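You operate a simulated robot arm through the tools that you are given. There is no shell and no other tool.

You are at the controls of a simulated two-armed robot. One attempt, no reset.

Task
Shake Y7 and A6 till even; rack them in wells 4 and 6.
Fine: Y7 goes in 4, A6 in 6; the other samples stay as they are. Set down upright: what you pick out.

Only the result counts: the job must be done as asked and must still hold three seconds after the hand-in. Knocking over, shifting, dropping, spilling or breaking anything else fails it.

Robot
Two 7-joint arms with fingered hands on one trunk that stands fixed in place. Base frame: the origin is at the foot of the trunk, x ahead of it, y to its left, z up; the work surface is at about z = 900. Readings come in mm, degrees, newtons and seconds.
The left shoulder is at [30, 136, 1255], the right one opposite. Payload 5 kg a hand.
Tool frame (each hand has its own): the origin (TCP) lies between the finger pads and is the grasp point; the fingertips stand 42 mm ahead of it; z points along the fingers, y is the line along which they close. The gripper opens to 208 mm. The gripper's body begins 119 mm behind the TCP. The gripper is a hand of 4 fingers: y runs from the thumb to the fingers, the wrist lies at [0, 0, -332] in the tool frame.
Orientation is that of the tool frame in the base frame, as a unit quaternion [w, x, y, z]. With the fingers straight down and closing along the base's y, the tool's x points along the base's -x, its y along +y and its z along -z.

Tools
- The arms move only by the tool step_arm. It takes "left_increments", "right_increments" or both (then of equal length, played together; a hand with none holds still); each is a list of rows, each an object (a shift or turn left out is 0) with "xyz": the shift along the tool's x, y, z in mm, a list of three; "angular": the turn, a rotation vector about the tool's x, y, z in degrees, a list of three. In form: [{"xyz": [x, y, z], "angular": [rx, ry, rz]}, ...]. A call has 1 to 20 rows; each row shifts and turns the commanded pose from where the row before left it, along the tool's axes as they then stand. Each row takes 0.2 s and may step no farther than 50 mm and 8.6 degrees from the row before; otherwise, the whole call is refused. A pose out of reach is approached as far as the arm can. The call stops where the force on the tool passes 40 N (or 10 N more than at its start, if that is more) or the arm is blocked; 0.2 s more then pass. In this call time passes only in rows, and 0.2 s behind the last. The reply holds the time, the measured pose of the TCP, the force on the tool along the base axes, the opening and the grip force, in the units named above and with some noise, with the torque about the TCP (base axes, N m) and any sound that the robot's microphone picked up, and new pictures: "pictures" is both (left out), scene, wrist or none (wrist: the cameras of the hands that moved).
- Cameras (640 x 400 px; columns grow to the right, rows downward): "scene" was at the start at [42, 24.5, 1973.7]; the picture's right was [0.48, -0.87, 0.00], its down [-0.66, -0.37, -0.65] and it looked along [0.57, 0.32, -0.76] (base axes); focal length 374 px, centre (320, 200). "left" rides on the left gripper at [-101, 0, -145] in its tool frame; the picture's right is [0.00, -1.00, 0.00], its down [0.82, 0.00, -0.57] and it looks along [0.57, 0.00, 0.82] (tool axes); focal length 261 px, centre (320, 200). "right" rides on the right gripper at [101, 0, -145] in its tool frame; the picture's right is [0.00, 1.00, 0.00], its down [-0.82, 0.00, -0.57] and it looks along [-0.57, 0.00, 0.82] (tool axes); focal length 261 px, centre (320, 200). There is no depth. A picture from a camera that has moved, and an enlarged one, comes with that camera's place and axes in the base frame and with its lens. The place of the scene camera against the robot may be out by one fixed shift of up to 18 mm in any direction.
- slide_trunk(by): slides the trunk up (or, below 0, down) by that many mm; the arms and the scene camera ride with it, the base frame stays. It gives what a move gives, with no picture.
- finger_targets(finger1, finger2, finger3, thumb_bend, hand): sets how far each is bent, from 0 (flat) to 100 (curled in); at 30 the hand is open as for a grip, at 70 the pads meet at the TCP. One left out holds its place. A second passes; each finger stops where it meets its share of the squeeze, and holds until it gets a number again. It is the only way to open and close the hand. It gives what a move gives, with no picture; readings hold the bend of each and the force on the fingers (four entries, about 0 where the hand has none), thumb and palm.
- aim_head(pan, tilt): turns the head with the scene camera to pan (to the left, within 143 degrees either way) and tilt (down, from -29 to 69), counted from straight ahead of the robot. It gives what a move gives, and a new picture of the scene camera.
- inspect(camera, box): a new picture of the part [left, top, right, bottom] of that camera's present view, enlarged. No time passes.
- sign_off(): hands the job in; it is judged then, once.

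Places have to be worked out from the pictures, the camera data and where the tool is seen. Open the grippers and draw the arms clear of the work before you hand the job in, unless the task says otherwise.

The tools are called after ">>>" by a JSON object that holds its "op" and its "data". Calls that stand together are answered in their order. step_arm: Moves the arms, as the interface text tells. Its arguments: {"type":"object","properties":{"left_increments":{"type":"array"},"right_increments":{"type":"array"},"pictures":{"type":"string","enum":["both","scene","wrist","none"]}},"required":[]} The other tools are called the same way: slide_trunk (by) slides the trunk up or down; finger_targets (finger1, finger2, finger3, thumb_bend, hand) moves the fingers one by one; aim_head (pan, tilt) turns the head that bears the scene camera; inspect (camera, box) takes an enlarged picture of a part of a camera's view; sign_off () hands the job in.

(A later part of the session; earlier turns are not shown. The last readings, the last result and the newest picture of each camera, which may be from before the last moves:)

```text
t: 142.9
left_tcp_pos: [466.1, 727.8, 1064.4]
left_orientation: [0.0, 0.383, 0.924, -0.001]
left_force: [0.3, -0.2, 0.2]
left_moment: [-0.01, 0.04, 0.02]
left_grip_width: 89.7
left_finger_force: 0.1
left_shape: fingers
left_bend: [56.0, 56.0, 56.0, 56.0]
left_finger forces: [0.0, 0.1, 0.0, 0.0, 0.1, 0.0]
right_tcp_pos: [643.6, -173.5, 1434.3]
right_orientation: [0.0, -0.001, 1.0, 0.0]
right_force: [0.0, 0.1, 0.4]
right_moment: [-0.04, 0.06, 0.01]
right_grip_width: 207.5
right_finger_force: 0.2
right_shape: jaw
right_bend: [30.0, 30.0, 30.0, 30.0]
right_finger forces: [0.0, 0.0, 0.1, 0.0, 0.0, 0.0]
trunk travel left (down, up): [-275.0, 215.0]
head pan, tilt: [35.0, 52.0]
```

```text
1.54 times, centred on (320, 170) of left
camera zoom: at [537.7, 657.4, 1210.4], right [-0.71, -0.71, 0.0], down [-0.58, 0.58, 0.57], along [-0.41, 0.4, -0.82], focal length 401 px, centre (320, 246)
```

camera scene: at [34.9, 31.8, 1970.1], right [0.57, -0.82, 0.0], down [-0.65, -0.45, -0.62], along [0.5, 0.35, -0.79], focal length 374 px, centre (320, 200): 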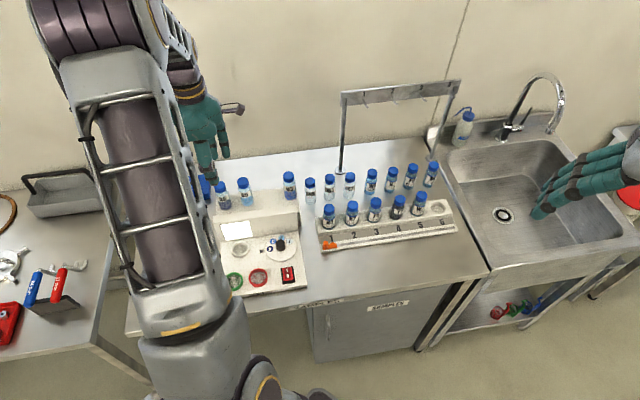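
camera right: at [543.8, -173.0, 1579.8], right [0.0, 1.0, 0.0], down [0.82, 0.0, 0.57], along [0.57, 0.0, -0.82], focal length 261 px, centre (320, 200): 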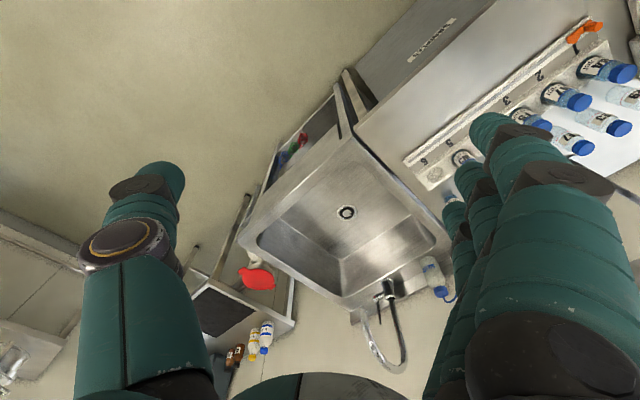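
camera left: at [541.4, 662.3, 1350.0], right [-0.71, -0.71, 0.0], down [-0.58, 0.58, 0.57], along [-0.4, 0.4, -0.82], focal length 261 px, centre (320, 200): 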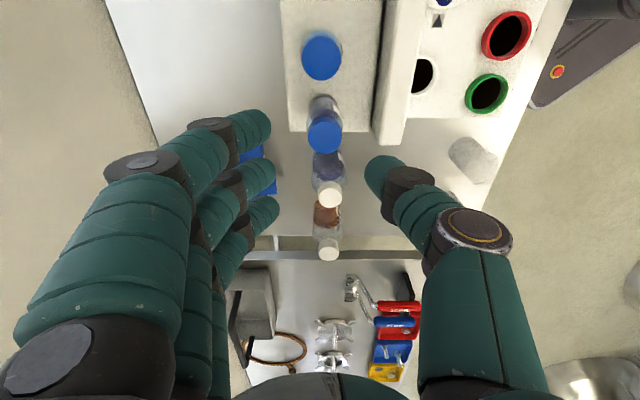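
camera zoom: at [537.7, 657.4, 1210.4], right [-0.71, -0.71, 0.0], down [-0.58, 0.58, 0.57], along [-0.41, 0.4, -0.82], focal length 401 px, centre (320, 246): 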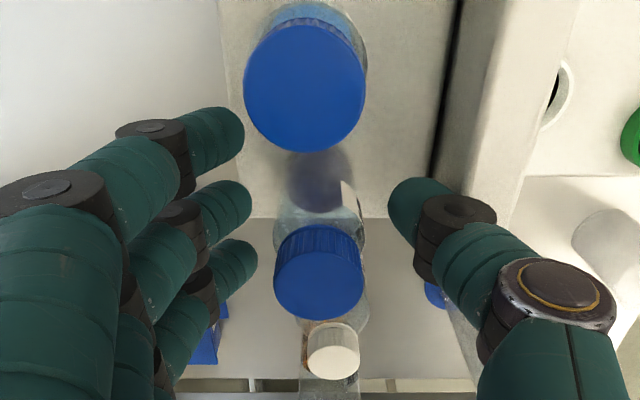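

A6 is between the pads. I repeat the grasp sequence that held Y7 upright.

>>> {"op": "finger_targets", "data": {"hand": "left", "finger1": 64, "finger2": 62, "finger3": 64, "thumb_bend": 62}}

>>> {"op": "finger_targets", "data": {"hand": "left", "finger2": 72}}

>>> {"op": "finger_targets", "data": {"hand": "left", "thumb_bend": 68}}

>>> {"op": "inspect", "data": {"camera": "left", "box": [160, 40, 480, 300]}}

```text
t: 143.9
left_tcp_pos: [465.2, 727.7, 1065.0]
left_orientation: [0.0, 0.384, 0.923, -0.001]
left_force: [0.1, -0.4, 0.4]
left_moment: [-0.02, 0.02, 0.04]
left_grip_width: 58.7
left_finger_force: 0.5
left_shape: fingers
left_bend: [64.0, 62.0, 64.0, 62.0]
left_finger forces: [0.1, 0.3, 0.1, 0.0, 0.3, 0.0]
right_tcp_pos: [643.6, -174.9, 1434.2]
right_orientation: [0.0, 0.0, 1.0, 0.0]
right_force: [-0.4, 0.2, -0.3]
right_moment: [-0.01, -0.03, -0.01]
right_grip_width: 208.0
right_finger_force: 0.1
right_shape: jaw
right_bend: [30.0, 30.0, 30.0, 30.0]
right_finger forces: [0.0, 0.0, 0.0, 0.0, 0.1, 0.1]
trunk travel left (down, up): [-275.0, 215.0]
head pan, tilt: [35.0, 52.0]
```

```text
t: 144.9
left_tcp_pos: [466.9, 728.6, 1065.7]
left_orientation: [0.0, 0.385, 0.923, 0.0]
left_force: [0.5, 1.7, 3.1]
left_moment: [0.05, 0.0, 0.0]
left_grip_width: 63.6
left_finger_force: 7.7
left_shape: fingers
left_bend: [64.0, 65.0, 64.0, 61.0]
left_finger forces: [0.0, 9.0, 0.1, 0.1, 7.5, 0.0]
right_tcp_pos: [643.4, -173.7, 1434.2]
right_orientation: [0.0, 0.0, 1.0, 0.001]
right_force: [-0.3, 0.3, 0.4]
right_moment: [-0.02, 0.04, 0.01]
right_grip_width: 207.8
right_finger_force: 0.2
right_shape: jaw
right_bend: [30.0, 30.0, 30.0, 30.0]
right_finger forces: [0.1, 0.1, 0.1, 0.0, 0.1, 0.0]
trunk travel left (down, up): [-275.0, 215.0]
head pan, tilt: [35.0, 52.0]
```

```text
t: 145.9
left_tcp_pos: [465.7, 727.2, 1065.7]
left_orientation: [0.0, 0.384, 0.923, -0.001]
left_force: [0.3, 0.0, 0.9]
left_moment: [0.01, 0.02, -0.01]
left_grip_width: 58.0
left_finger_force: 13.4
left_shape: fingers
left_bend: [64.0, 63.0, 64.0, 65.0]
left_finger forces: [0.0, 13.3, 0.1, 0.0, 13.4, 0.1]
right_tcp_pos: [642.7, -173.7, 1434.1]
right_orientation: [0.0, 0.0, 1.0, 0.0]
right_force: [-0.2, 1.1, 0.2]
right_moment: [0.0, 0.0, 0.02]
right_grip_width: 207.9
right_finger_force: 0.0
right_shape: jaw
right_bend: [30.0, 30.0, 30.0, 30.0]
right_finger forces: [0.0, 0.0, 0.1, 0.0, 0.0, 0.0]
trunk travel left (down, up): [-275.0, 215.0]
head pan, tilt: [35.0, 52.0]
```

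```text
1.54 times, centred on (320, 170) of left
camera zoom: at [537.5, 656.7, 1210.7], right [-0.71, -0.71, 0.0], down [-0.58, 0.58, 0.57], along [-0.41, 0.4, -0.82], focal length 401 px, centre (320, 246)
```

zoom: 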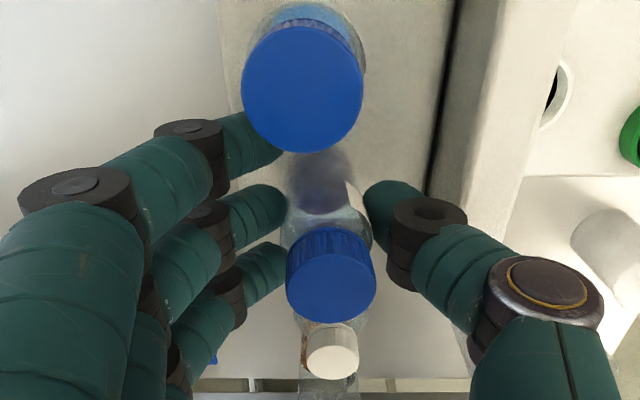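

>>> {"op": "finger_targets", "data": {"hand": "left", "thumb_bend": 69.3}}

>>> {"op": "inspect", "data": {"camera": "left", "box": [160, 40, 480, 300]}}

```text
t: 146.9
left_tcp_pos: [466.2, 727.0, 1066.3]
left_orientation: [-0.001, 0.384, 0.923, -0.001]
left_force: [0.7, 0.3, -0.2]
left_moment: [0.01, 0.04, -0.01]
left_grip_width: 56.3
left_finger_force: 14.7
left_shape: fingers
left_bend: [64.0, 62.0, 64.0, 66.0]
left_finger forces: [0.1, 14.4, 0.0, 0.1, 14.5, 0.0]
right_tcp_pos: [642.6, -173.8, 1435.4]
right_orientation: [0.0, 0.0, 1.0, -0.001]
right_force: [0.6, 0.3, -1.0]
right_moment: [-0.01, 0.02, -0.02]
right_grip_width: 208.0
right_finger_force: 0.0
right_shape: jaw
right_bend: [30.0, 30.0, 30.0, 30.0]
right_finger forces: [0.0, 0.0, 0.0, 0.0, 0.0, 0.0]
trunk travel left (down, up): [-275.0, 215.0]
head pan, tilt: [35.0, 52.0]
```

```text
1.54 times, centred on (320, 170) of left
camera zoom: at [537.5, 656.8, 1210.6], right [-0.71, -0.71, 0.0], down [-0.58, 0.58, 0.57], along [-0.41, 0.4, -0.82], focal length 401 px, centre (320, 246)
```

zoom: 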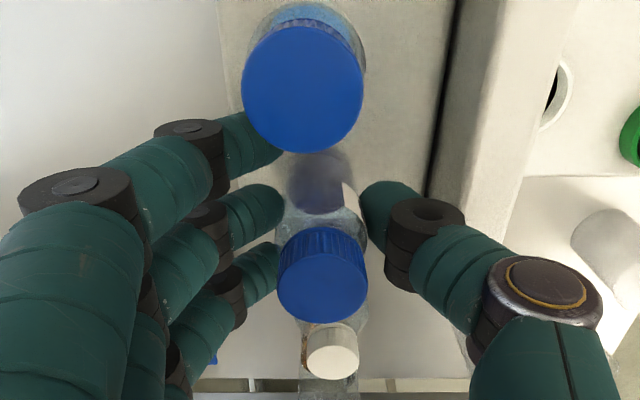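

A6 is upright and gripped at 14.5 N. I lift it, bring it clear over the machine's empty deck, and shake it the same way.

>>> {"op": "step_arm", "data": {"left_increments": [{"xyz": [0, 0, -5]}, {"xyz": [0, 0, -15]}, {"xyz": [0, 0, -40]}, {"xyz": [0, 0, -45]}, {"xyz": [0, 0, -45]}, {"xyz": [0, -45, -15]}, {"xyz": [0, -45, -10]}], "pictures": "none"}}

>>> {"op": "inspect", "data": {"camera": "left", "box": [160, 40, 480, 300]}}

>>> {"op": "step_arm", "data": {"left_increments": [{"xyz": [0, 0, -45]}, {"xyz": [0, 0, 45]}, {"xyz": [0, 0, -48]}, {"xyz": [0, 0, 48]}, {"xyz": [0, 0, -48]}, {"xyz": [0, 0, 48]}, {"xyz": [0, 0, -48]}, {"xyz": [0, 0, 48]}, {"xyz": [0, 0, -48]}, {"xyz": [0, 0, 48]}, {"xyz": [0, 0, -48]}, {"xyz": [0, 0, 48]}, {"xyz": [0, 0, -48]}, {"xyz": [0, 0, 48]}, {"xyz": [0, 0, -48]}, {"xyz": [0, 0, 48]}, {"xyz": [0, 0, -48]}, {"xyz": [0, 0, 48]}, {"xyz": [0, 0, -48]}, {"xyz": [0, 0, 48]}], "pictures": "none"}}

>>> {"op": "inspect", "data": {"camera": "left", "box": [240, 110, 400, 250]}}

```text
t: 148.5
left_tcp_pos: [402.5, 663.2, 1245.4]
left_orientation: [0.001, 0.384, 0.923, 0.0]
left_force: [-1.1, -1.5, -0.2]
left_moment: [0.08, -0.13, 0.01]
left_grip_width: 55.6
left_finger_force: 14.6
left_shape: fingers
left_bend: [64.0, 62.0, 64.0, 66.0]
left_finger forces: [0.0, 14.3, 0.0, 0.0, 14.4, 0.0]
right_tcp_pos: [640.9, -175.7, 1435.9]
right_orientation: [0.001, 0.001, 1.0, 0.0]
right_force: [-0.6, 0.2, 0.4]
right_moment: [0.13, -0.11, -0.01]
right_grip_width: 207.7
right_finger_force: 0.0
right_shape: jaw
right_bend: [30.0, 30.0, 30.0, 30.0]
right_finger forces: [0.0, 0.0, 0.1, 0.0, 0.0, 0.0]
trunk travel left (down, up): [-275.0, 215.0]
head pan, tilt: [35.0, 52.0]
```

```text
1.54 times, centred on (320, 170) of left
camera zoom: at [473.3, 592.3, 1390.5], right [-0.71, -0.71, 0.0], down [-0.58, 0.58, 0.57], along [-0.4, 0.4, -0.82], focal length 401 px, centre (320, 246)
```

zoom: 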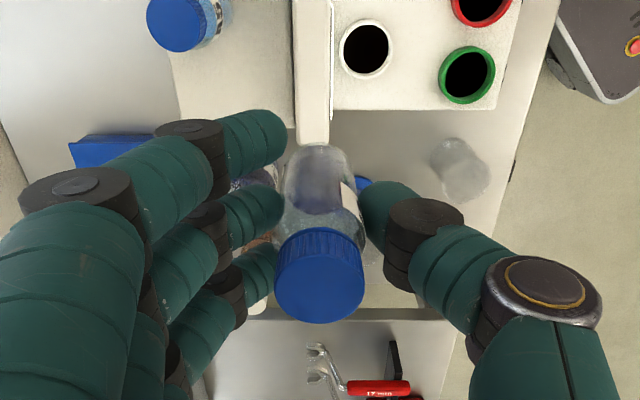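

```text
t: 152.7
left_tcp_pos: [404.8, 666.9, 1242.0]
left_orientation: [0.0, 0.384, 0.923, -0.002]
left_force: [1.0, 1.1, -0.6]
left_moment: [-0.14, 0.17, 0.03]
left_grip_width: 55.7
left_finger_force: 14.7
left_shape: fingers
left_bend: [64.0, 62.0, 64.0, 66.0]
left_finger forces: [0.0, 14.0, 0.0, 0.0, 14.2, 0.1]
right_tcp_pos: [646.3, -172.2, 1433.2]
right_orientation: [-0.001, 0.0, 1.0, -0.001]
right_force: [1.8, 1.3, -0.5]
right_moment: [-0.19, 0.2, -0.04]
right_grip_width: 208.0
right_finger_force: 0.1
right_shape: jaw
right_bend: [30.0, 30.0, 30.0, 30.0]
right_finger forces: [0.0, 0.0, 0.0, 0.1, 0.0, 0.0]
trunk travel left (down, up): [-275.0, 215.0]
head pan, tilt: [35.0, 52.0]
```

```text
2.86 times, centred on (320, 180) of left
camera zoom: at [476.3, 595.8, 1387.9], right [-0.71, -0.71, 0.0], down [-0.58, 0.58, 0.57], along [-0.41, 0.4, -0.82], focal length 745 px, centre (320, 257)
```

zoom: 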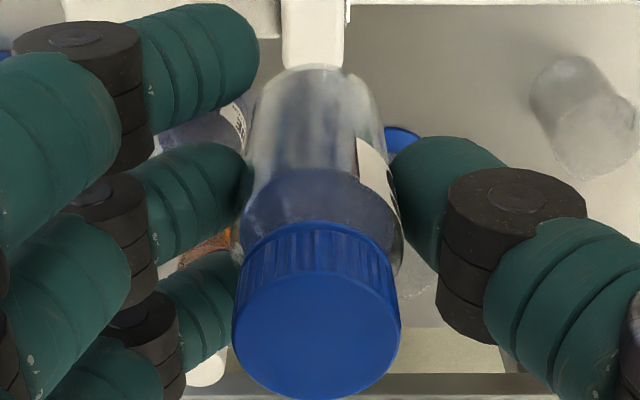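

A6 has mixed up the vial too. One more bout to be sure, then I turn it to the scene camera to check.

>>> {"op": "step_arm", "data": {"left_increments": [{"xyz": [0, 0, -48]}, {"xyz": [0, 0, 48]}, {"xyz": [0, 0, -48]}, {"xyz": [0, 0, 48]}, {"xyz": [0, 0, -48]}, {"xyz": [0, 0, 48]}, {"xyz": [0, 0, -48]}, {"xyz": [0, 0, 48]}, {"xyz": [0, 0, -48]}, {"xyz": [0, 0, 48]}, {"xyz": [0, 0, -48]}, {"xyz": [0, 0, 48]}, {"xyz": [0, 0, -48]}, {"xyz": [0, 0, 48]}, {"xyz": [0, 0, -48]}, {"xyz": [0, 0, 48]}, {"xyz": [0, 0, -48]}, {"xyz": [0, 0, 48]}, {"xyz": [0, 0, -48]}, {"xyz": [0, 0, 48]}], "pictures": "none"}}

>>> {"op": "inspect", "data": {"camera": "left", "box": [240, 110, 400, 250]}}

>>> {"op": "step_arm", "data": {"left_increments": [{"xyz": [0, -40, 0]}, {"xyz": [0, -40, 0]}, {"angular": [0, 0, -8.2]}, {"angular": [0, 0, -8.2]}, {"angular": [0, 0, -8.2]}, {"angular": [0, 0, -8.2]}, {"angular": [0, 0, -8.2]}, {"angular": [0, 0, -8.2]}, {"angular": [0, 0, -8.2]}, {"angular": [0, 0, -8.2]}, {"angular": [0, 0, -8.2]}, {"angular": [0, 0, -8.2]}, {"angular": [0, 0, -8.2]}], "pictures": "scene"}}

>>> {"op": "inspect", "data": {"camera": "scene", "box": [190, 170, 270, 250]}}

```text
t: 156.9
left_tcp_pos: [406.6, 667.3, 1240.0]
left_orientation: [0.0, 0.385, 0.923, -0.001]
left_force: [2.0, 1.0, -1.6]
left_moment: [-0.12, 0.17, 0.02]
left_grip_width: 55.1
left_finger_force: 14.3
left_shape: fingers
left_bend: [64.0, 62.0, 64.0, 66.0]
left_finger forces: [0.0, 14.0, 0.0, 0.1, 13.9, 0.0]
right_tcp_pos: [645.7, -170.8, 1433.4]
right_orientation: [-0.001, 0.0, 1.0, -0.001]
right_force: [1.0, 1.6, -0.8]
right_moment: [-0.2, 0.21, 0.01]
right_grip_width: 208.1
right_finger_force: 0.2
right_shape: jaw
right_bend: [30.0, 30.0, 30.0, 30.0]
right_finger forces: [0.0, 0.0, 0.0, 0.0, 0.0, 0.1]
trunk travel left (down, up): [-275.0, 215.0]
head pan, tilt: [35.0, 52.0]
```

```text
2.86 times, centred on (320, 180) of left
camera zoom: at [479.2, 596.6, 1384.6], right [-0.71, -0.71, 0.0], down [-0.58, 0.58, 0.57], along [-0.41, 0.4, -0.82], focal length 745 px, centre (320, 257)
```

zoom: 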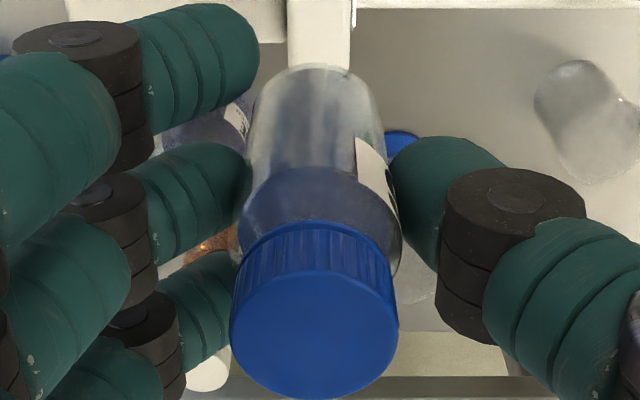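

```text
t: 159.7
left_tcp_pos: [346.3, 608.3, 1242.1]
left_orientation: [0.0, -0.384, 0.923, 0.0]
left_force: [0.6, -0.3, -1.5]
left_moment: [0.02, 0.0, -0.01]
left_grip_width: 55.2
left_finger_force: 14.2
left_shape: fingers
left_bend: [64.0, 62.0, 64.0, 66.0]
left_finger forces: [0.0, 13.9, 0.1, 0.0, 14.0, 0.0]
right_tcp_pos: [643.5, -174.6, 1434.7]
right_orientation: [0.0, 0.0, 1.0, 0.0]
right_force: [0.5, -0.1, 0.4]
right_moment: [0.01, -0.03, -0.01]
right_grip_width: 207.9
right_finger_force: 0.1
right_shape: jaw
right_bend: [30.0, 30.0, 30.0, 30.0]
right_finger forces: [0.0, 0.0, 0.0, 0.0, 0.1, 0.0]
trunk travel left (down, up): [-275.0, 215.0]
head pan, tilt: [35.0, 52.0]
camera scene: at [35.8, 29.9, 1970.2], right [0.57, -0.82, 0.0], down [-0.65, -0.45, -0.62], along [0.5, 0.35, -0.79], focal length 374 px, centre (320, 200)
```

scene: 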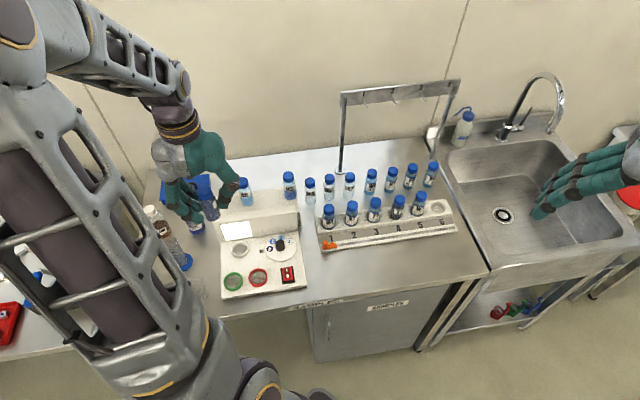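

```text
5.00 times, centred on (230, 210) of scene
camera zoom: at [35.8, 29.9, 1970.2], right [0.57, -0.82, 0.0], down [-0.65, -0.45, -0.62], along [0.5, 0.35, -0.79], focal length 1869 px, centre (770, 150)
```

zoom: 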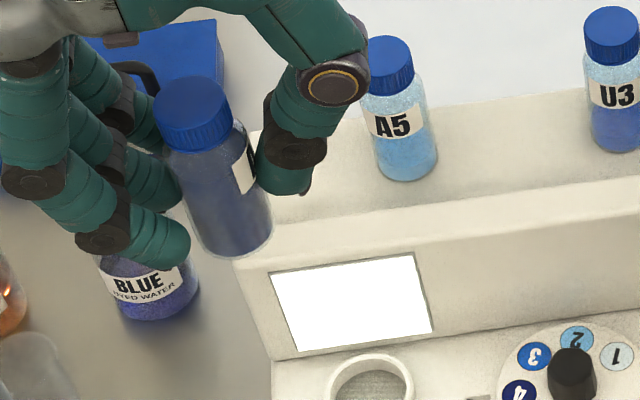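

>>> {"op": "inspect", "data": {"camera": "scene", "box": [212, 185, 242, 225]}}

>>> {"op": "inspect", "data": {"camera": "scene", "box": [385, 185, 415, 225]}}

```text
10.00 times, centred on (227, 205) of scene
camera zoom: at [35.8, 29.9, 1970.2], right [0.57, -0.82, 0.0], down [-0.65, -0.45, -0.62], along [0.5, 0.35, -0.79], focal length 3738 px, centre (1250, 150)
```

zoom: 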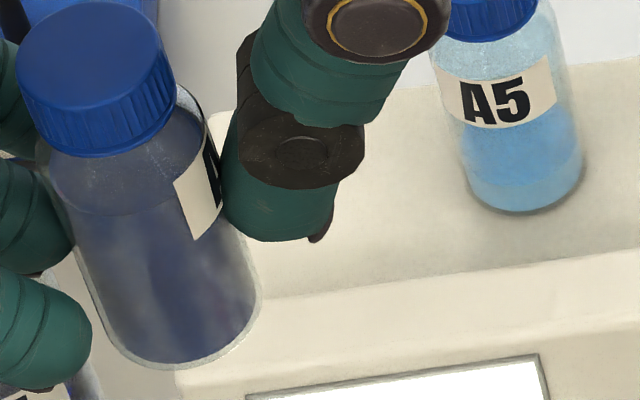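

```text
10.00 times, centred on (400, 205) of scene
camera zoom: at [35.8, 29.9, 1970.2], right [0.57, -0.82, 0.0], down [-0.65, -0.45, -0.62], along [0.5, 0.35, -0.79], focal length 3738 px, centre (-480, 150)
```

zoom: 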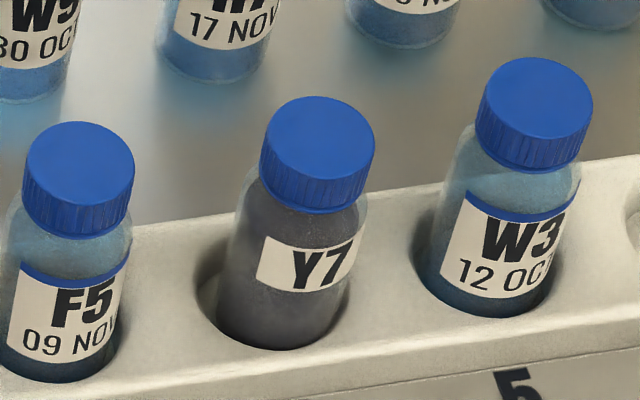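

A6 still shows cloudy streaks where Y7 is uniform, so I shake A6 longer.

>>> {"op": "step_arm", "data": {"left_increments": [{"xyz": [0, 0, -50]}, {"xyz": [0, 0, 50]}, {"xyz": [0, 0, -50]}, {"xyz": [0, 0, 50]}, {"xyz": [0, 0, -50]}, {"xyz": [0, 0, 50]}, {"xyz": [0, 0, -50]}, {"xyz": [0, 0, 50]}, {"xyz": [0, 0, -50]}, {"xyz": [0, 0, 50]}, {"xyz": [0, 0, -50]}, {"xyz": [0, 0, 50]}, {"xyz": [0, 0, -50]}, {"xyz": [0, 0, 50]}, {"xyz": [0, 0, -50]}, {"xyz": [0, 0, 50]}, {"xyz": [0, 0, -50]}, {"xyz": [0, 0, 50]}, {"xyz": [0, 0, -50]}, {"xyz": [0, 0, 50]}], "pictures": "none"}}

>>> {"op": "inspect", "data": {"camera": "scene", "box": [212, 185, 242, 225]}}

>>> {"op": "step_arm", "data": {"left_increments": [{"xyz": [0, 0, -50]}, {"xyz": [0, 0, 50]}, {"xyz": [0, 0, -50]}, {"xyz": [0, 0, 50]}, {"xyz": [0, 0, -50]}, {"xyz": [0, 0, 50]}, {"xyz": [0, 0, -50]}, {"xyz": [0, 0, 50]}, {"xyz": [0, 0, -50]}, {"xyz": [0, 0, 50]}, {"xyz": [0, 0, -50]}, {"xyz": [0, 0, 50]}, {"xyz": [0, 0, -50]}, {"xyz": [0, 0, 50]}, {"xyz": [0, 0, -50]}, {"xyz": [0, 0, 50]}, {"xyz": [0, 0, -50]}, {"xyz": [0, 0, 50]}, {"xyz": [0, 0, -50]}, {"xyz": [0, 0, 50]}], "pictures": "none"}}

>>> {"op": "inspect", "data": {"camera": "scene", "box": [212, 185, 242, 225]}}

```text
t: 163.9
left_tcp_pos: [346.3, 614.1, 1240.8]
left_orientation: [-0.001, -0.383, 0.924, 0.0]
left_force: [1.0, 0.7, -1.2]
left_moment: [-0.16, 0.19, -0.01]
left_grip_width: 55.5
left_finger_force: 14.1
left_shape: fingers
left_bend: [64.0, 62.0, 64.0, 66.0]
left_finger forces: [0.1, 13.9, 0.1, 0.1, 13.9, 0.0]
right_tcp_pos: [646.3, -171.5, 1433.0]
right_orientation: [-0.001, 0.0, 1.0, -0.001]
right_force: [1.1, 0.3, -1.3]
right_moment: [-0.21, 0.24, -0.03]
right_grip_width: 207.9
right_finger_force: 0.1
right_shape: jaw
right_bend: [30.0, 30.0, 30.0, 30.0]
right_finger forces: [0.0, 0.0, 0.0, 0.0, 0.1, 0.0]
trunk travel left (down, up): [-275.0, 215.0]
head pan, tilt: [35.0, 52.0]
```

```text
10.00 times, centred on (227, 205) of scene
camera zoom: at [39.1, 32.1, 1969.9], right [0.57, -0.82, 0.0], down [-0.65, -0.45, -0.61], along [0.5, 0.35, -0.79], focal length 3738 px, centre (1250, 150)
```

zoom: 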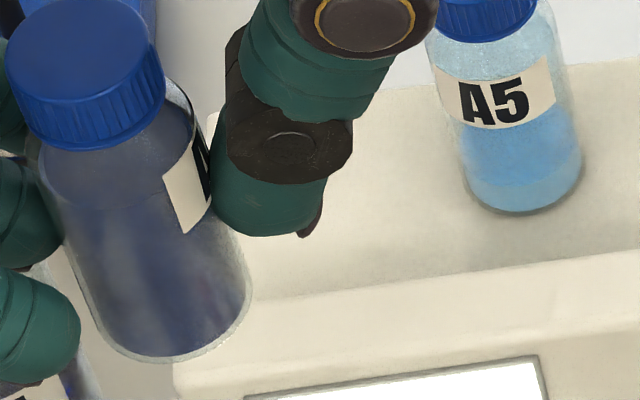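

```text
t: 168.1
left_tcp_pos: [348.7, 612.1, 1238.7]
left_orientation: [-0.001, -0.383, 0.924, 0.0]
left_force: [1.1, 0.1, -2.5]
left_moment: [-0.17, 0.16, 0.01]
left_grip_width: 55.2
left_finger_force: 13.9
left_shape: fingers
left_bend: [64.0, 62.0, 64.0, 66.0]
left_finger forces: [0.0, 13.7, 0.1, 0.1, 13.9, 0.1]
right_tcp_pos: [645.0, -172.0, 1433.4]
right_orientation: [-0.002, 0.0, 1.0, 0.0]
right_force: [1.0, 1.5, -0.9]
right_moment: [-0.2, 0.23, -0.03]
right_grip_width: 208.0
right_finger_force: 0.1
right_shape: jaw
right_bend: [30.0, 30.0, 30.0, 30.0]
right_finger forces: [0.1, 0.1, 0.0, 0.1, 0.0, 0.0]
trunk travel left (down, up): [-275.0, 215.0]
head pan, tilt: [35.0, 52.0]
```

```text
10.00 times, centred on (227, 205) of scene
camera zoom: at [39.1, 32.1, 1969.9], right [0.57, -0.82, 0.0], down [-0.65, -0.45, -0.61], along [0.5, 0.35, -0.79], focal length 3738 px, centre (1250, 150)
```

zoom: 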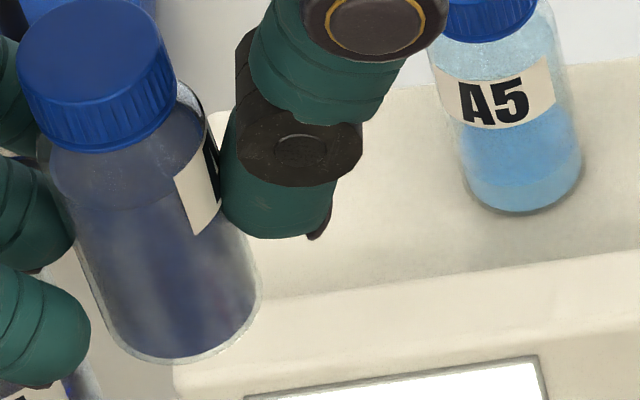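

Streaks are fading; I give it two more bouts, mixing in some tilting, and compare.

>>> {"op": "step_arm", "data": {"left_increments": [{"xyz": [0, 0, -50], "angular": [8, 0, 0]}, {"xyz": [0, 0, 50], "angular": [-8, 0, 0]}, {"xyz": [0, 0, -50], "angular": [0, 8, 0]}, {"xyz": [0, 0, 50], "angular": [0, -8, 0]}, {"xyz": [0, 0, -50], "angular": [-8, 0, 0]}, {"xyz": [0, 0, 50], "angular": [8, 0, 0]}, {"xyz": [0, 0, -50], "angular": [0, -8, 0]}, {"xyz": [0, 0, 50], "angular": [0, 8, 0]}, {"xyz": [0, 0, -50]}, {"xyz": [0, 0, 50]}, {"xyz": [0, 0, -50]}, {"xyz": [0, 0, 50]}, {"xyz": [0, 0, -50]}, {"xyz": [0, 0, 50]}, {"xyz": [0, 0, -50]}, {"xyz": [0, 0, 50]}, {"xyz": [0, 0, -50]}, {"xyz": [0, 0, 50]}, {"xyz": [0, 0, -50]}, {"xyz": [0, 0, 50]}], "pictures": "none"}}

>>> {"op": "step_arm", "data": {"left_increments": [{"xyz": [0, 0, -50]}, {"xyz": [0, 0, 50]}, {"xyz": [0, 0, -50]}, {"xyz": [0, 0, 50]}, {"xyz": [0, 0, -50]}, {"xyz": [0, 0, 50]}, {"xyz": [0, 0, -50]}, {"xyz": [0, 0, 50]}, {"xyz": [0, 0, -50]}, {"xyz": [0, 0, 50]}, {"xyz": [0, 0, -50]}, {"xyz": [0, 0, 50]}, {"xyz": [0, 0, -50]}, {"xyz": [0, 0, 50]}, {"xyz": [0, 0, -50]}, {"xyz": [0, 0, 50]}, {"xyz": [0, 0, -50]}, {"xyz": [0, 0, 50]}, {}, {}], "pictures": "none"}}

>>> {"op": "inspect", "data": {"camera": "scene", "box": [212, 185, 242, 225]}}

>>> {"op": "inspect", "data": {"camera": "left", "box": [240, 110, 400, 250]}}

```text
t: 172.3
left_tcp_pos: [345.0, 610.8, 1244.8]
left_orientation: [-0.002, -0.383, 0.924, -0.001]
left_force: [0.5, 1.2, -1.1]
left_moment: [-0.14, 0.16, 0.0]
left_grip_width: 55.3
left_finger_force: 13.8
left_shape: fingers
left_bend: [64.0, 62.0, 64.0, 66.0]
left_finger forces: [0.0, 13.8, 0.0, 0.1, 13.8, 0.1]
right_tcp_pos: [645.8, -171.0, 1432.7]
right_orientation: [-0.001, 0.0, 1.0, -0.001]
right_force: [1.6, 1.2, 0.3]
right_moment: [-0.2, 0.17, 0.03]
right_grip_width: 207.9
right_finger_force: 0.1
right_shape: jaw
right_bend: [30.0, 30.0, 30.0, 30.0]
right_finger forces: [0.2, 0.0, 0.1, 0.0, 0.1, 0.0]
trunk travel left (down, up): [-275.0, 215.0]
head pan, tilt: [35.0, 52.0]
```

```text
t: 176.5
left_tcp_pos: [346.3, 606.7, 1246.3]
left_orientation: [0.001, -0.383, 0.924, 0.0]
left_force: [-0.3, -0.8, -0.4]
left_moment: [0.03, -0.04, 0.02]
left_grip_width: 55.0
left_finger_force: 14.2
left_shape: fingers
left_bend: [64.0, 62.0, 64.0, 66.0]
left_finger forces: [0.1, 13.7, 0.0, 0.0, 13.8, 0.0]
right_tcp_pos: [640.8, -175.4, 1433.9]
right_orientation: [0.001, 0.0, 1.0, 0.0]
right_force: [-0.9, -0.9, -0.7]
right_moment: [0.07, -0.06, 0.01]
right_grip_width: 207.8
right_finger_force: 0.1
right_shape: jaw
right_bend: [30.0, 30.0, 30.0, 30.0]
right_finger forces: [0.1, 0.1, 0.0, 0.1, 0.0, 0.1]
trunk travel left (down, up): [-275.0, 215.0]
head pan, tilt: [35.0, 52.0]
```

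```text
10.00 times, centred on (227, 205) of scene
camera zoom: at [34.3, 28.6, 1970.3], right [0.57, -0.82, 0.0], down [-0.65, -0.45, -0.62], along [0.5, 0.35, -0.79], focal length 3738 px, centre (1250, 150)
```

zoom: 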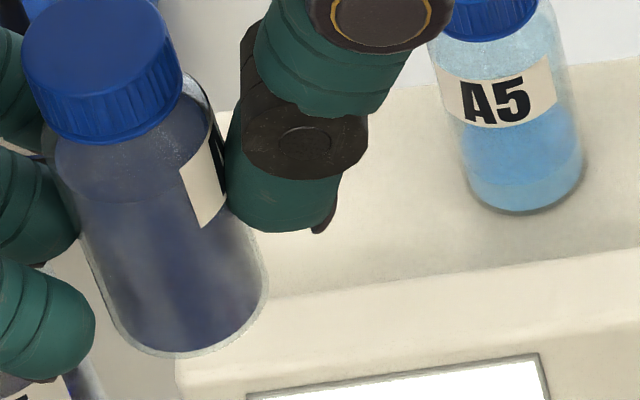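

```text
2.86 times, centred on (320, 180) of left
camera zoom: at [417.4, 679.3, 1391.1], right [0.71, -0.7, 0.0], down [-0.58, -0.58, 0.57], along [-0.4, -0.41, -0.82], focal length 745 px, centre (320, 257)
```

zoom: 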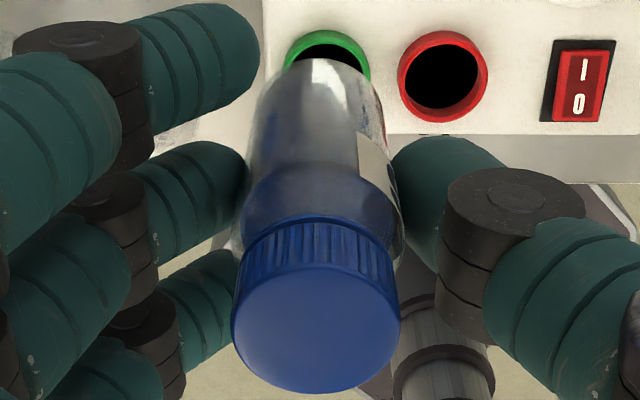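

A6's contents are even and steady now. I turn the hand back and carry it toward well 6.

>>> {"op": "step_arm", "data": {"left_increments": [{"angular": [0, 0, 8.2]}, {"angular": [0, 0, 8.2]}, {"angular": [0, 0, 8.2]}, {"angular": [0, 0, 8.2]}, {"angular": [0, 0, 8.2]}, {"angular": [0, 0, 8.2]}, {"angular": [0, 0, 8.2]}, {"angular": [0, 0, 8.2]}, {"angular": [0, 0, 8.2]}, {"angular": [0, 0, 8.2]}, {"angular": [0, 0, 8.2]}], "pictures": "none"}}

>>> {"op": "step_arm", "data": {"left_increments": [{"xyz": [-44.7, 4.8, 0]}, {"xyz": [-44.7, 4.8, 0]}, {"xyz": [-44.7, 4.8, 0]}, {"xyz": [-44.7, 4.8, 0]}, {"xyz": [-44.7, 4.8, 0]}, {"xyz": [-44.7, 4.8, 0]}, {"xyz": [-44.7, 4.8, 0]}, {"xyz": [-44.7, 4.8, 0]}, {"xyz": [-44.7, 4.8, 0]}, {"xyz": [-44.7, 4.8, 0]}, {"xyz": [-44.7, 4.8, 0]}, {"xyz": [-44.7, 4.8, 0]}, {"xyz": [-44.7, 4.8, 0]}, {"xyz": [-44.7, 4.8, 0]}, {"xyz": [-44.7, 4.8, 0]}, {"xyz": [-44.7, 4.8, 0]}]}}

>>> {"op": "inspect", "data": {"camera": "left", "box": [200, 0, 440, 200]}}

>>> {"op": "inspect", "data": {"camera": "scene", "box": [380, 140, 470, 230]}}

```text
t: 178.9
left_tcp_pos: [344.3, 610.0, 1244.8]
left_orientation: [-0.001, 0.385, 0.923, -0.001]
left_force: [-0.7, -0.1, -0.9]
left_moment: [-0.01, -0.02, -0.04]
left_grip_width: 54.9
left_finger_force: 13.7
left_shape: fingers
left_bend: [64.0, 62.0, 64.0, 66.0]
left_finger forces: [0.1, 13.7, 0.0, 0.0, 13.7, 0.0]
right_tcp_pos: [643.8, -173.7, 1433.7]
right_orientation: [0.0, 0.001, 1.0, 0.0]
right_force: [0.8, -0.4, 0.2]
right_moment: [0.01, -0.03, 0.04]
right_grip_width: 207.8
right_finger_force: 0.0
right_shape: jaw
right_bend: [30.0, 30.0, 30.0, 30.0]
right_finger forces: [0.0, 0.0, 0.0, 0.1, 0.1, 0.0]
trunk travel left (down, up): [-275.0, 215.0]
head pan, tilt: [35.0, 52.0]
```

```text
t: 182.3
left_tcp_pos: [904.6, 155.1, 1241.2]
left_orientation: [-0.001, 0.383, 0.924, -0.002]
left_force: [1.8, -0.3, -1.0]
left_moment: [-0.01, 0.2, 0.0]
left_grip_width: 55.1
left_finger_force: 13.5
left_shape: fingers
left_bend: [64.0, 62.0, 64.0, 66.0]
left_finger forces: [0.0, 13.7, 0.0, 0.0, 13.8, 0.1]
right_tcp_pos: [645.2, -175.1, 1434.0]
right_orientation: [0.0, 0.0, 1.0, 0.0]
right_force: [1.4, -0.4, -0.9]
right_moment: [0.17, 0.17, -0.04]
right_grip_width: 207.8
right_finger_force: 0.0
right_shape: jaw
right_bend: [30.0, 30.0, 30.0, 30.0]
right_finger forces: [0.0, 0.0, 0.0, 0.0, 0.0, 0.0]
trunk travel left (down, up): [-275.0, 215.0]
head pan, tilt: [35.0, 52.0]
camera scene: at [39.0, 28.0, 1970.0], right [0.57, -0.82, 0.0], down [-0.65, -0.45, -0.61], along [0.5, 0.35, -0.79], focal length 374 px, centre (320, 200)
camera left: at [976.9, 84.2, 1386.9], right [-0.71, -0.71, 0.0], down [-0.58, 0.58, 0.57], along [-0.41, 0.4, -0.82], focal length 261 px, centre (320, 200)
```

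scene: 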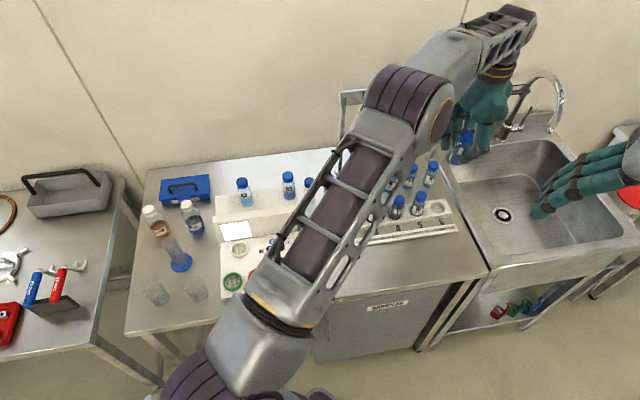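
left: 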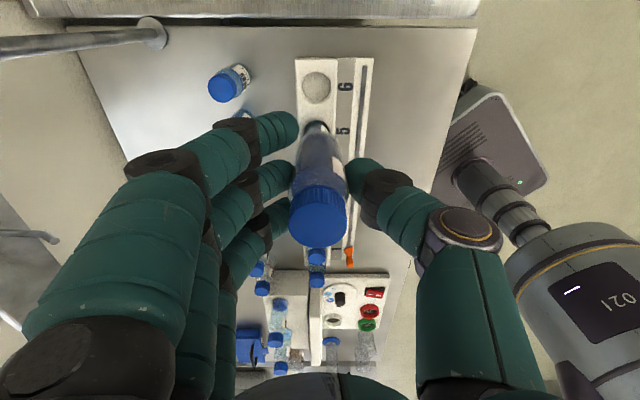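

```text
2.00 times, centred on (320, 100) of left
camera zoom: at [976.9, 84.2, 1386.9], right [-0.71, -0.71, 0.0], down [-0.58, 0.58, 0.57], along [-0.41, 0.4, -0.82], focal length 521 px, centre (320, 400)
```

zoom: 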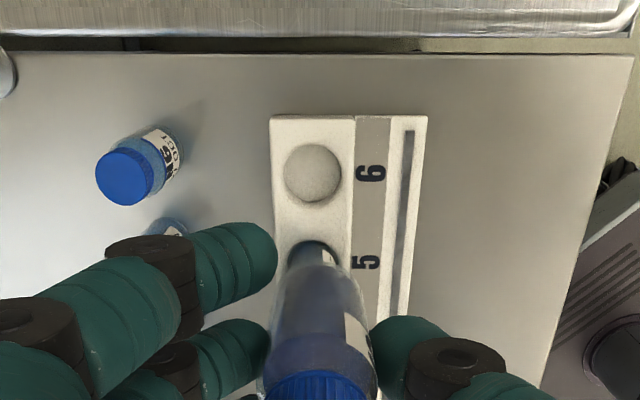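

```text
4.44 times, centred on (425, 185) of scene
camera zoom: at [39.0, 28.0, 1970.0], right [0.57, -0.82, 0.0], down [-0.65, -0.45, -0.61], along [0.5, 0.35, -0.79], focal length 1661 px, centre (-147, 267)
```

zoom: 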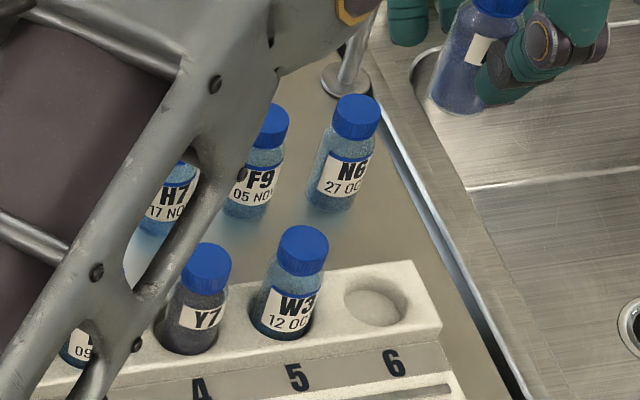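

Well 6 computes to a matching seat pose near TCP (906,155). I descend part-way and compare again.

>>> {"op": "step_arm", "data": {"left_increments": [{"xyz": [0, 0, 45]}, {"xyz": [0, 0, 45]}, {"xyz": [0, 0, 45]}, {"xyz": [0, 0, 45]}]}}

>>> {"op": "inspect", "data": {"camera": "left", "box": [230, 40, 410, 220]}}

>>> {"op": "inspect", "data": {"camera": "scene", "box": [390, 160, 460, 230]}}

```text
t: 183.3
left_tcp_pos: [904.4, 155.9, 1062.8]
left_orientation: [0.0, 0.384, 0.923, -0.001]
left_force: [1.1, 0.5, 0.3]
left_moment: [-0.06, 0.17, -0.01]
left_grip_width: 55.1
left_finger_force: 13.6
left_shape: fingers
left_bend: [64.0, 62.0, 64.0, 66.0]
left_finger forces: [0.0, 13.7, 0.1, 0.1, 13.6, 0.0]
right_tcp_pos: [646.2, -173.3, 1434.1]
right_orientation: [-0.001, 0.0, 1.0, 0.0]
right_force: [0.8, 1.1, 0.5]
right_moment: [-0.04, 0.12, 0.0]
right_grip_width: 208.0
right_finger_force: 0.1
right_shape: jaw
right_bend: [30.0, 30.0, 30.0, 30.0]
right_finger forces: [0.0, 0.0, 0.0, 0.0, 0.0, 0.0]
trunk travel left (down, up): [-275.0, 215.0]
head pan, tilt: [35.0, 52.0]
camera scene: at [38.7, 29.8, 1970.0], right [0.57, -0.82, 0.0], down [-0.65, -0.45, -0.61], along [0.5, 0.35, -0.79], focal length 374 px, centre (320, 200)
camera left: at [976.4, 84.8, 1207.6], right [-0.71, -0.71, 0.0], down [-0.58, 0.58, 0.57], along [-0.41, 0.4, -0.82], focal length 261 px, centre (320, 200)
```

scene: 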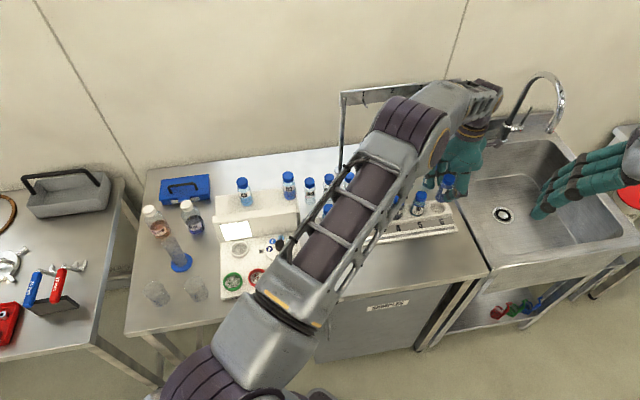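
left: 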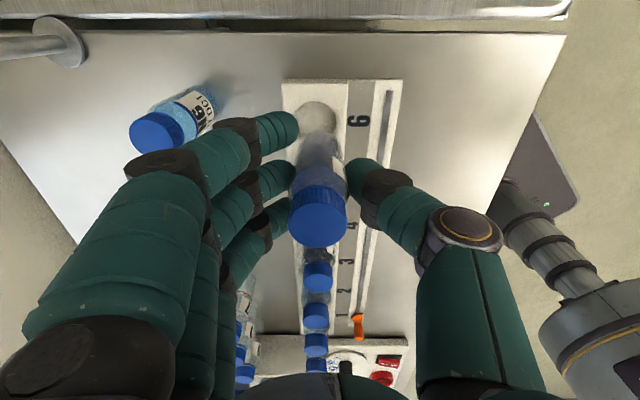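

```text
2.22 times, centred on (320, 130) of left
camera zoom: at [976.4, 84.8, 1207.6], right [-0.71, -0.71, 0.0], down [-0.58, 0.58, 0.57], along [-0.41, 0.4, -0.82], focal length 579 px, centre (320, 356)
```

zoom: 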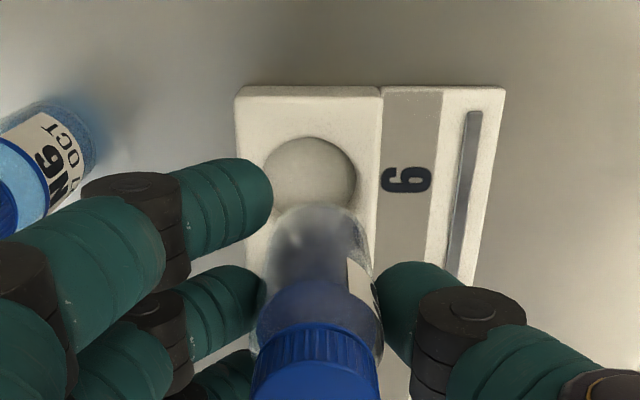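

```text
5.71 times, centred on (425, 195) of scene
camera zoom: at [38.7, 29.8, 1970.0], right [0.57, -0.82, 0.0], down [-0.65, -0.45, -0.61], along [0.5, 0.35, -0.79], focal length 2136 px, centre (-280, 229)
```

zoom: 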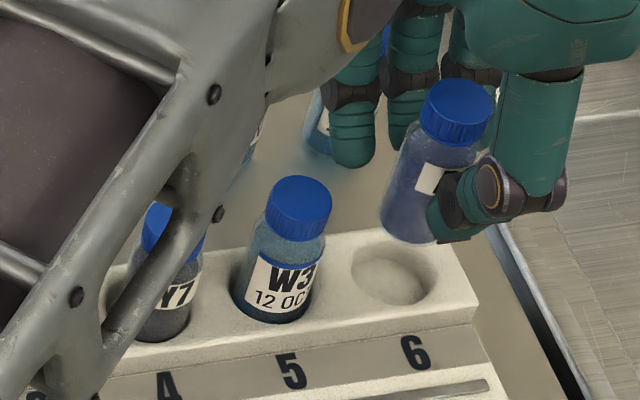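

The well sits ~4 mm toward the finger side and ~2 mm further along. I correct and lower to just above the rim.

>>> {"op": "step_arm", "data": {"left_increments": [{"xyz": [-2.3, 4, 10]}, {"xyz": [0, 0, 20]}, {"xyz": [0, 0, 15]}], "pictures": "none"}}

>>> {"op": "inspect", "data": {"camera": "left", "box": [230, 60, 410, 220]}}

>>> {"op": "inspect", "data": {"camera": "scene", "box": [400, 170, 460, 230]}}

```text
t: 184.1
left_tcp_pos: [907.5, 156.1, 1020.1]
left_orientation: [0.001, 0.384, 0.924, -0.001]
left_force: [0.4, 0.4, -0.8]
left_moment: [-0.03, 0.05, 0.0]
left_grip_width: 55.0
left_finger_force: 13.7
left_shape: fingers
left_bend: [64.0, 62.0, 64.0, 66.0]
left_finger forces: [0.0, 13.7, 0.0, 0.0, 13.7, 0.0]
right_tcp_pos: [643.7, -173.4, 1434.9]
right_orientation: [0.0, 0.0, 1.0, 0.0]
right_force: [-0.3, 0.7, -0.3]
right_moment: [-0.04, 0.04, 0.01]
right_grip_width: 207.9
right_finger_force: 0.1
right_shape: jaw
right_bend: [30.0, 30.0, 30.0, 30.0]
right_finger forces: [0.1, 0.1, 0.0, 0.0, 0.0, 0.0]
trunk travel left (down, up): [-275.0, 215.0]
head pan, tilt: [35.0, 52.0]
```

```text
2.50 times, centred on (320, 140) of left
camera zoom: at [978.9, 86.2, 1165.1], right [-0.71, -0.71, 0.0], down [-0.58, 0.58, 0.57], along [-0.41, 0.4, -0.82], focal length 652 px, centre (320, 350)
```

zoom: 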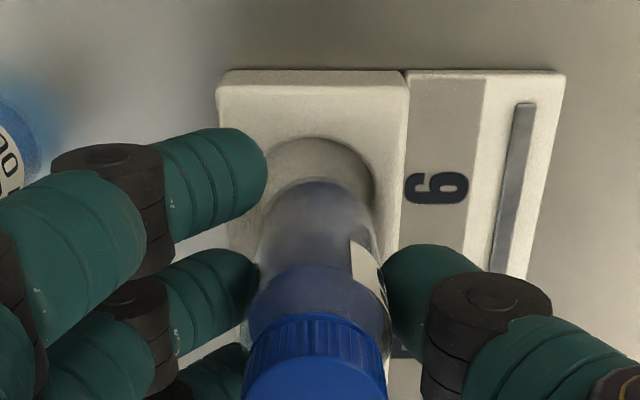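

```text
6.67 times, centred on (430, 200) of scene
camera zoom: at [35.9, 29.7, 1970.2], right [0.57, -0.82, 0.0], down [-0.65, -0.45, -0.62], along [0.5, 0.35, -0.79], focal length 2492 px, centre (-413, 200)
```

zoom: 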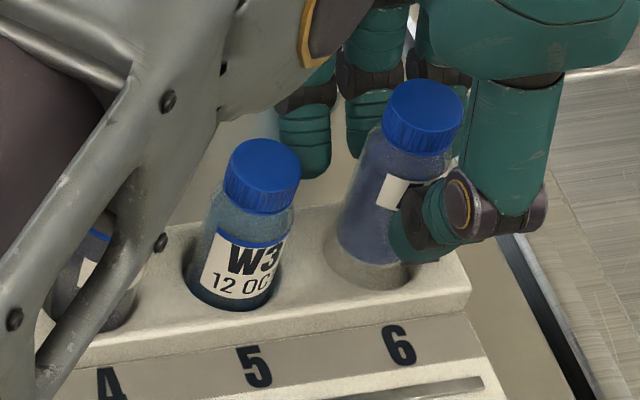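

Both views agree within a couple of millimetres. I lower in small steps, watching for rim contact.

>>> {"op": "step_arm", "data": {"left_increments": [{"xyz": [0, 0, 5]}, {"xyz": [0, 0, 5]}, {"xyz": [0, 0, 4]}, {"xyz": [0, 0, 3]}], "pictures": "none"}}

>>> {"op": "inspect", "data": {"camera": "left", "box": [230, 60, 410, 220]}}

>>> {"op": "inspect", "data": {"camera": "scene", "box": [400, 170, 460, 230]}}

```text
t: 185.1
left_tcp_pos: [908.9, 155.5, 1003.3]
left_orientation: [0.0, 0.385, 0.923, 0.0]
left_force: [0.3, -0.3, -1.1]
left_moment: [-0.05, 0.02, 0.0]
left_grip_width: 55.3
left_finger_force: 13.4
left_shape: fingers
left_bend: [64.0, 62.0, 64.0, 66.0]
left_finger forces: [0.0, 13.7, 0.0, 0.0, 13.8, 0.0]
right_tcp_pos: [643.1, -174.4, 1434.4]
right_orientation: [0.001, 0.0, 1.0, 0.0]
right_force: [-0.3, 0.6, -0.8]
right_moment: [-0.03, 0.0, -0.01]
right_grip_width: 207.9
right_finger_force: 0.1
right_shape: jaw
right_bend: [30.0, 30.0, 30.0, 30.0]
right_finger forces: [0.0, 0.0, 0.0, 0.1, 0.0, 0.1]
trunk travel left (down, up): [-275.0, 215.0]
head pan, tilt: [35.0, 52.0]
```

```text
2.50 times, centred on (320, 140) of left
camera zoom: at [979.9, 86.1, 1147.5], right [-0.71, -0.71, 0.0], down [-0.58, 0.58, 0.57], along [-0.41, 0.4, -0.82], focal length 652 px, centre (320, 350)
```

zoom: 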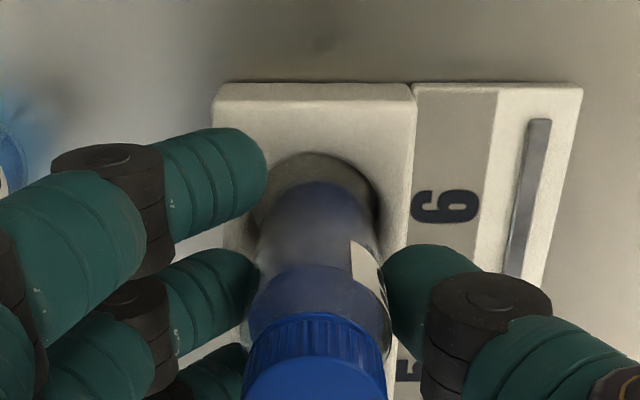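

```text
6.67 times, centred on (430, 200) of scene
camera zoom: at [36.1, 29.7, 1970.2], right [0.57, -0.82, 0.0], down [-0.65, -0.45, -0.62], along [0.5, 0.35, -0.79], focal length 2492 px, centre (-413, 200)
```

zoom: 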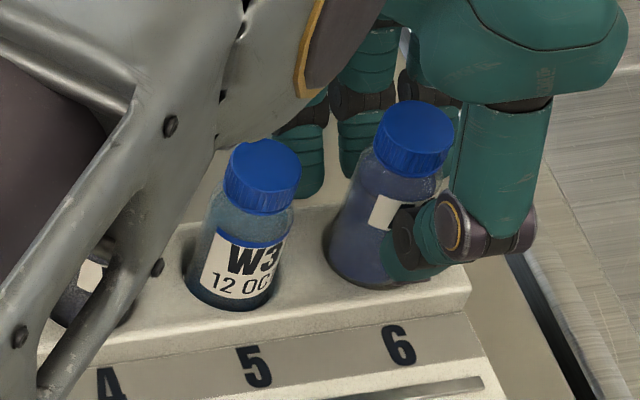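

A6 hangs with a slight lean (base ~5 mm toward well 5, top the other way). I tilt the hand 4° to straighten it, keeping the base centred.

>>> {"op": "step_arm", "data": {"left_increments": [{"xyz": [0.5, 0, 0], "angular": [0, -2, 0]}, {"xyz": [0.5, 0, 0], "angular": [0, -2, 0]}], "pictures": "none"}}

>>> {"op": "inspect", "data": {"camera": "left", "box": [230, 60, 410, 220]}}

>>> {"op": "inspect", "data": {"camera": "scene", "box": [400, 170, 460, 230]}}

```text
t: 185.7
left_tcp_pos: [908.0, 156.6, 1002.3]
left_orientation: [0.033, 0.384, 0.923, -0.014]
left_force: [-0.6, -1.3, -1.4]
left_moment: [0.0, 0.0, -0.01]
left_grip_width: 55.0
left_finger_force: 13.8
left_shape: fingers
left_bend: [64.0, 62.0, 64.0, 66.0]
left_finger forces: [0.1, 13.7, 0.0, 0.0, 13.7, 0.1]
right_tcp_pos: [643.4, -173.6, 1435.1]
right_orientation: [0.0, 0.001, 1.0, 0.001]
right_force: [-0.4, 0.4, -0.2]
right_moment: [-0.02, -0.05, 0.0]
right_grip_width: 207.8
right_finger_force: 0.1
right_shape: jaw
right_bend: [30.0, 30.0, 30.0, 30.0]
right_finger forces: [0.0, 0.0, 0.0, 0.1, 0.0, 0.1]
trunk travel left (down, up): [-275.0, 215.0]
head pan, tilt: [35.0, 52.0]
```

```text
2.50 times, centred on (320, 140) of left
camera zoom: at [971.7, 93.7, 1154.7], right [-0.71, -0.71, 0.0], down [-0.61, 0.61, 0.51], along [-0.36, 0.36, -0.86], focal length 652 px, centre (320, 350)
```

zoom: 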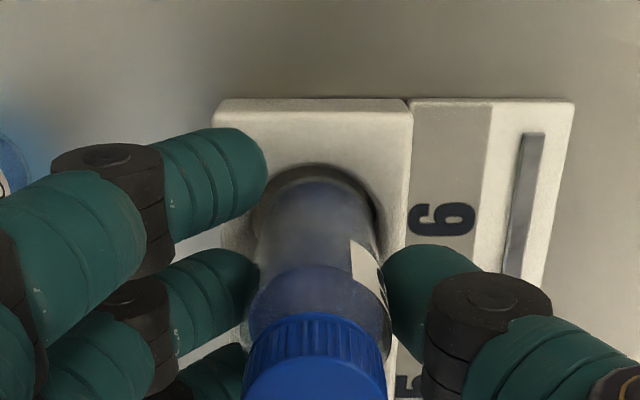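

```text
6.67 times, centred on (430, 200) of scene
camera zoom: at [35.8, 29.9, 1970.2], right [0.57, -0.82, 0.0], down [-0.65, -0.45, -0.62], along [0.5, 0.35, -0.79], focal length 2492 px, centre (-413, 200)
```

zoom: 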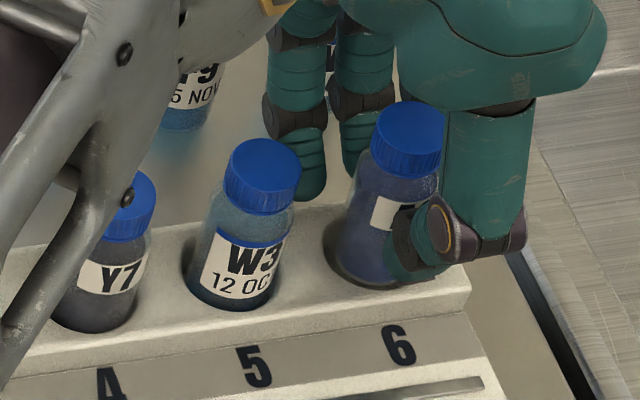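

Straight now and within the well's outline. I continue lowering gently.

>>> {"op": "step_arm", "data": {"left_increments": [{"xyz": [0.8, 0, 3]}, {"xyz": [0, 0, 3]}, {"xyz": [0, 0, 3]}], "pictures": "none"}}

>>> {"op": "inspect", "data": {"camera": "scene", "box": [400, 170, 460, 230]}}

```text
t: 186.5
left_tcp_pos: [907.8, 157.5, 993.2]
left_orientation: [0.033, 0.384, 0.923, -0.015]
left_force: [-0.4, -0.2, -0.9]
left_moment: [0.01, -0.02, -0.01]
left_grip_width: 54.5
left_finger_force: 13.3
left_shape: fingers
left_bend: [64.0, 62.0, 64.0, 66.0]
left_finger forces: [0.1, 13.8, 0.0, 0.0, 13.7, 0.1]
right_tcp_pos: [643.7, -174.0, 1434.1]
right_orientation: [0.0, 0.0, 1.0, -0.001]
right_force: [-0.3, -0.6, -0.5]
right_moment: [-0.01, 0.02, 0.02]
right_grip_width: 207.8
right_finger_force: 0.0
right_shape: jaw
right_bend: [30.0, 30.0, 30.0, 30.0]
right_finger forces: [0.1, 0.0, 0.1, 0.1, 0.0, 0.0]
trunk travel left (down, up): [-275.0, 215.0]
head pan, tilt: [35.0, 52.0]
```

```text
6.67 times, centred on (430, 200) of scene
camera zoom: at [36.1, 29.7, 1970.2], right [0.57, -0.82, 0.0], down [-0.65, -0.45, -0.62], along [0.5, 0.35, -0.79], focal length 2492 px, centre (-413, 200)
```

zoom: 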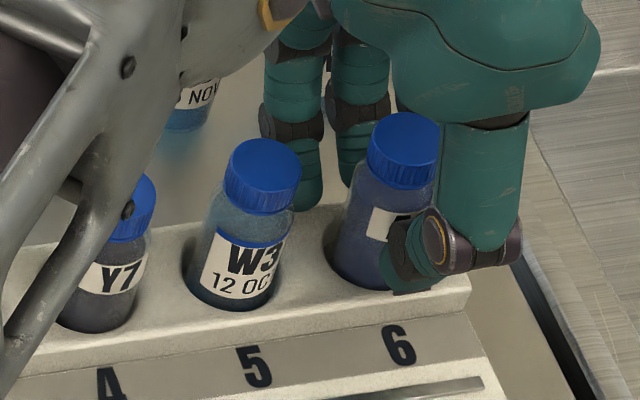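

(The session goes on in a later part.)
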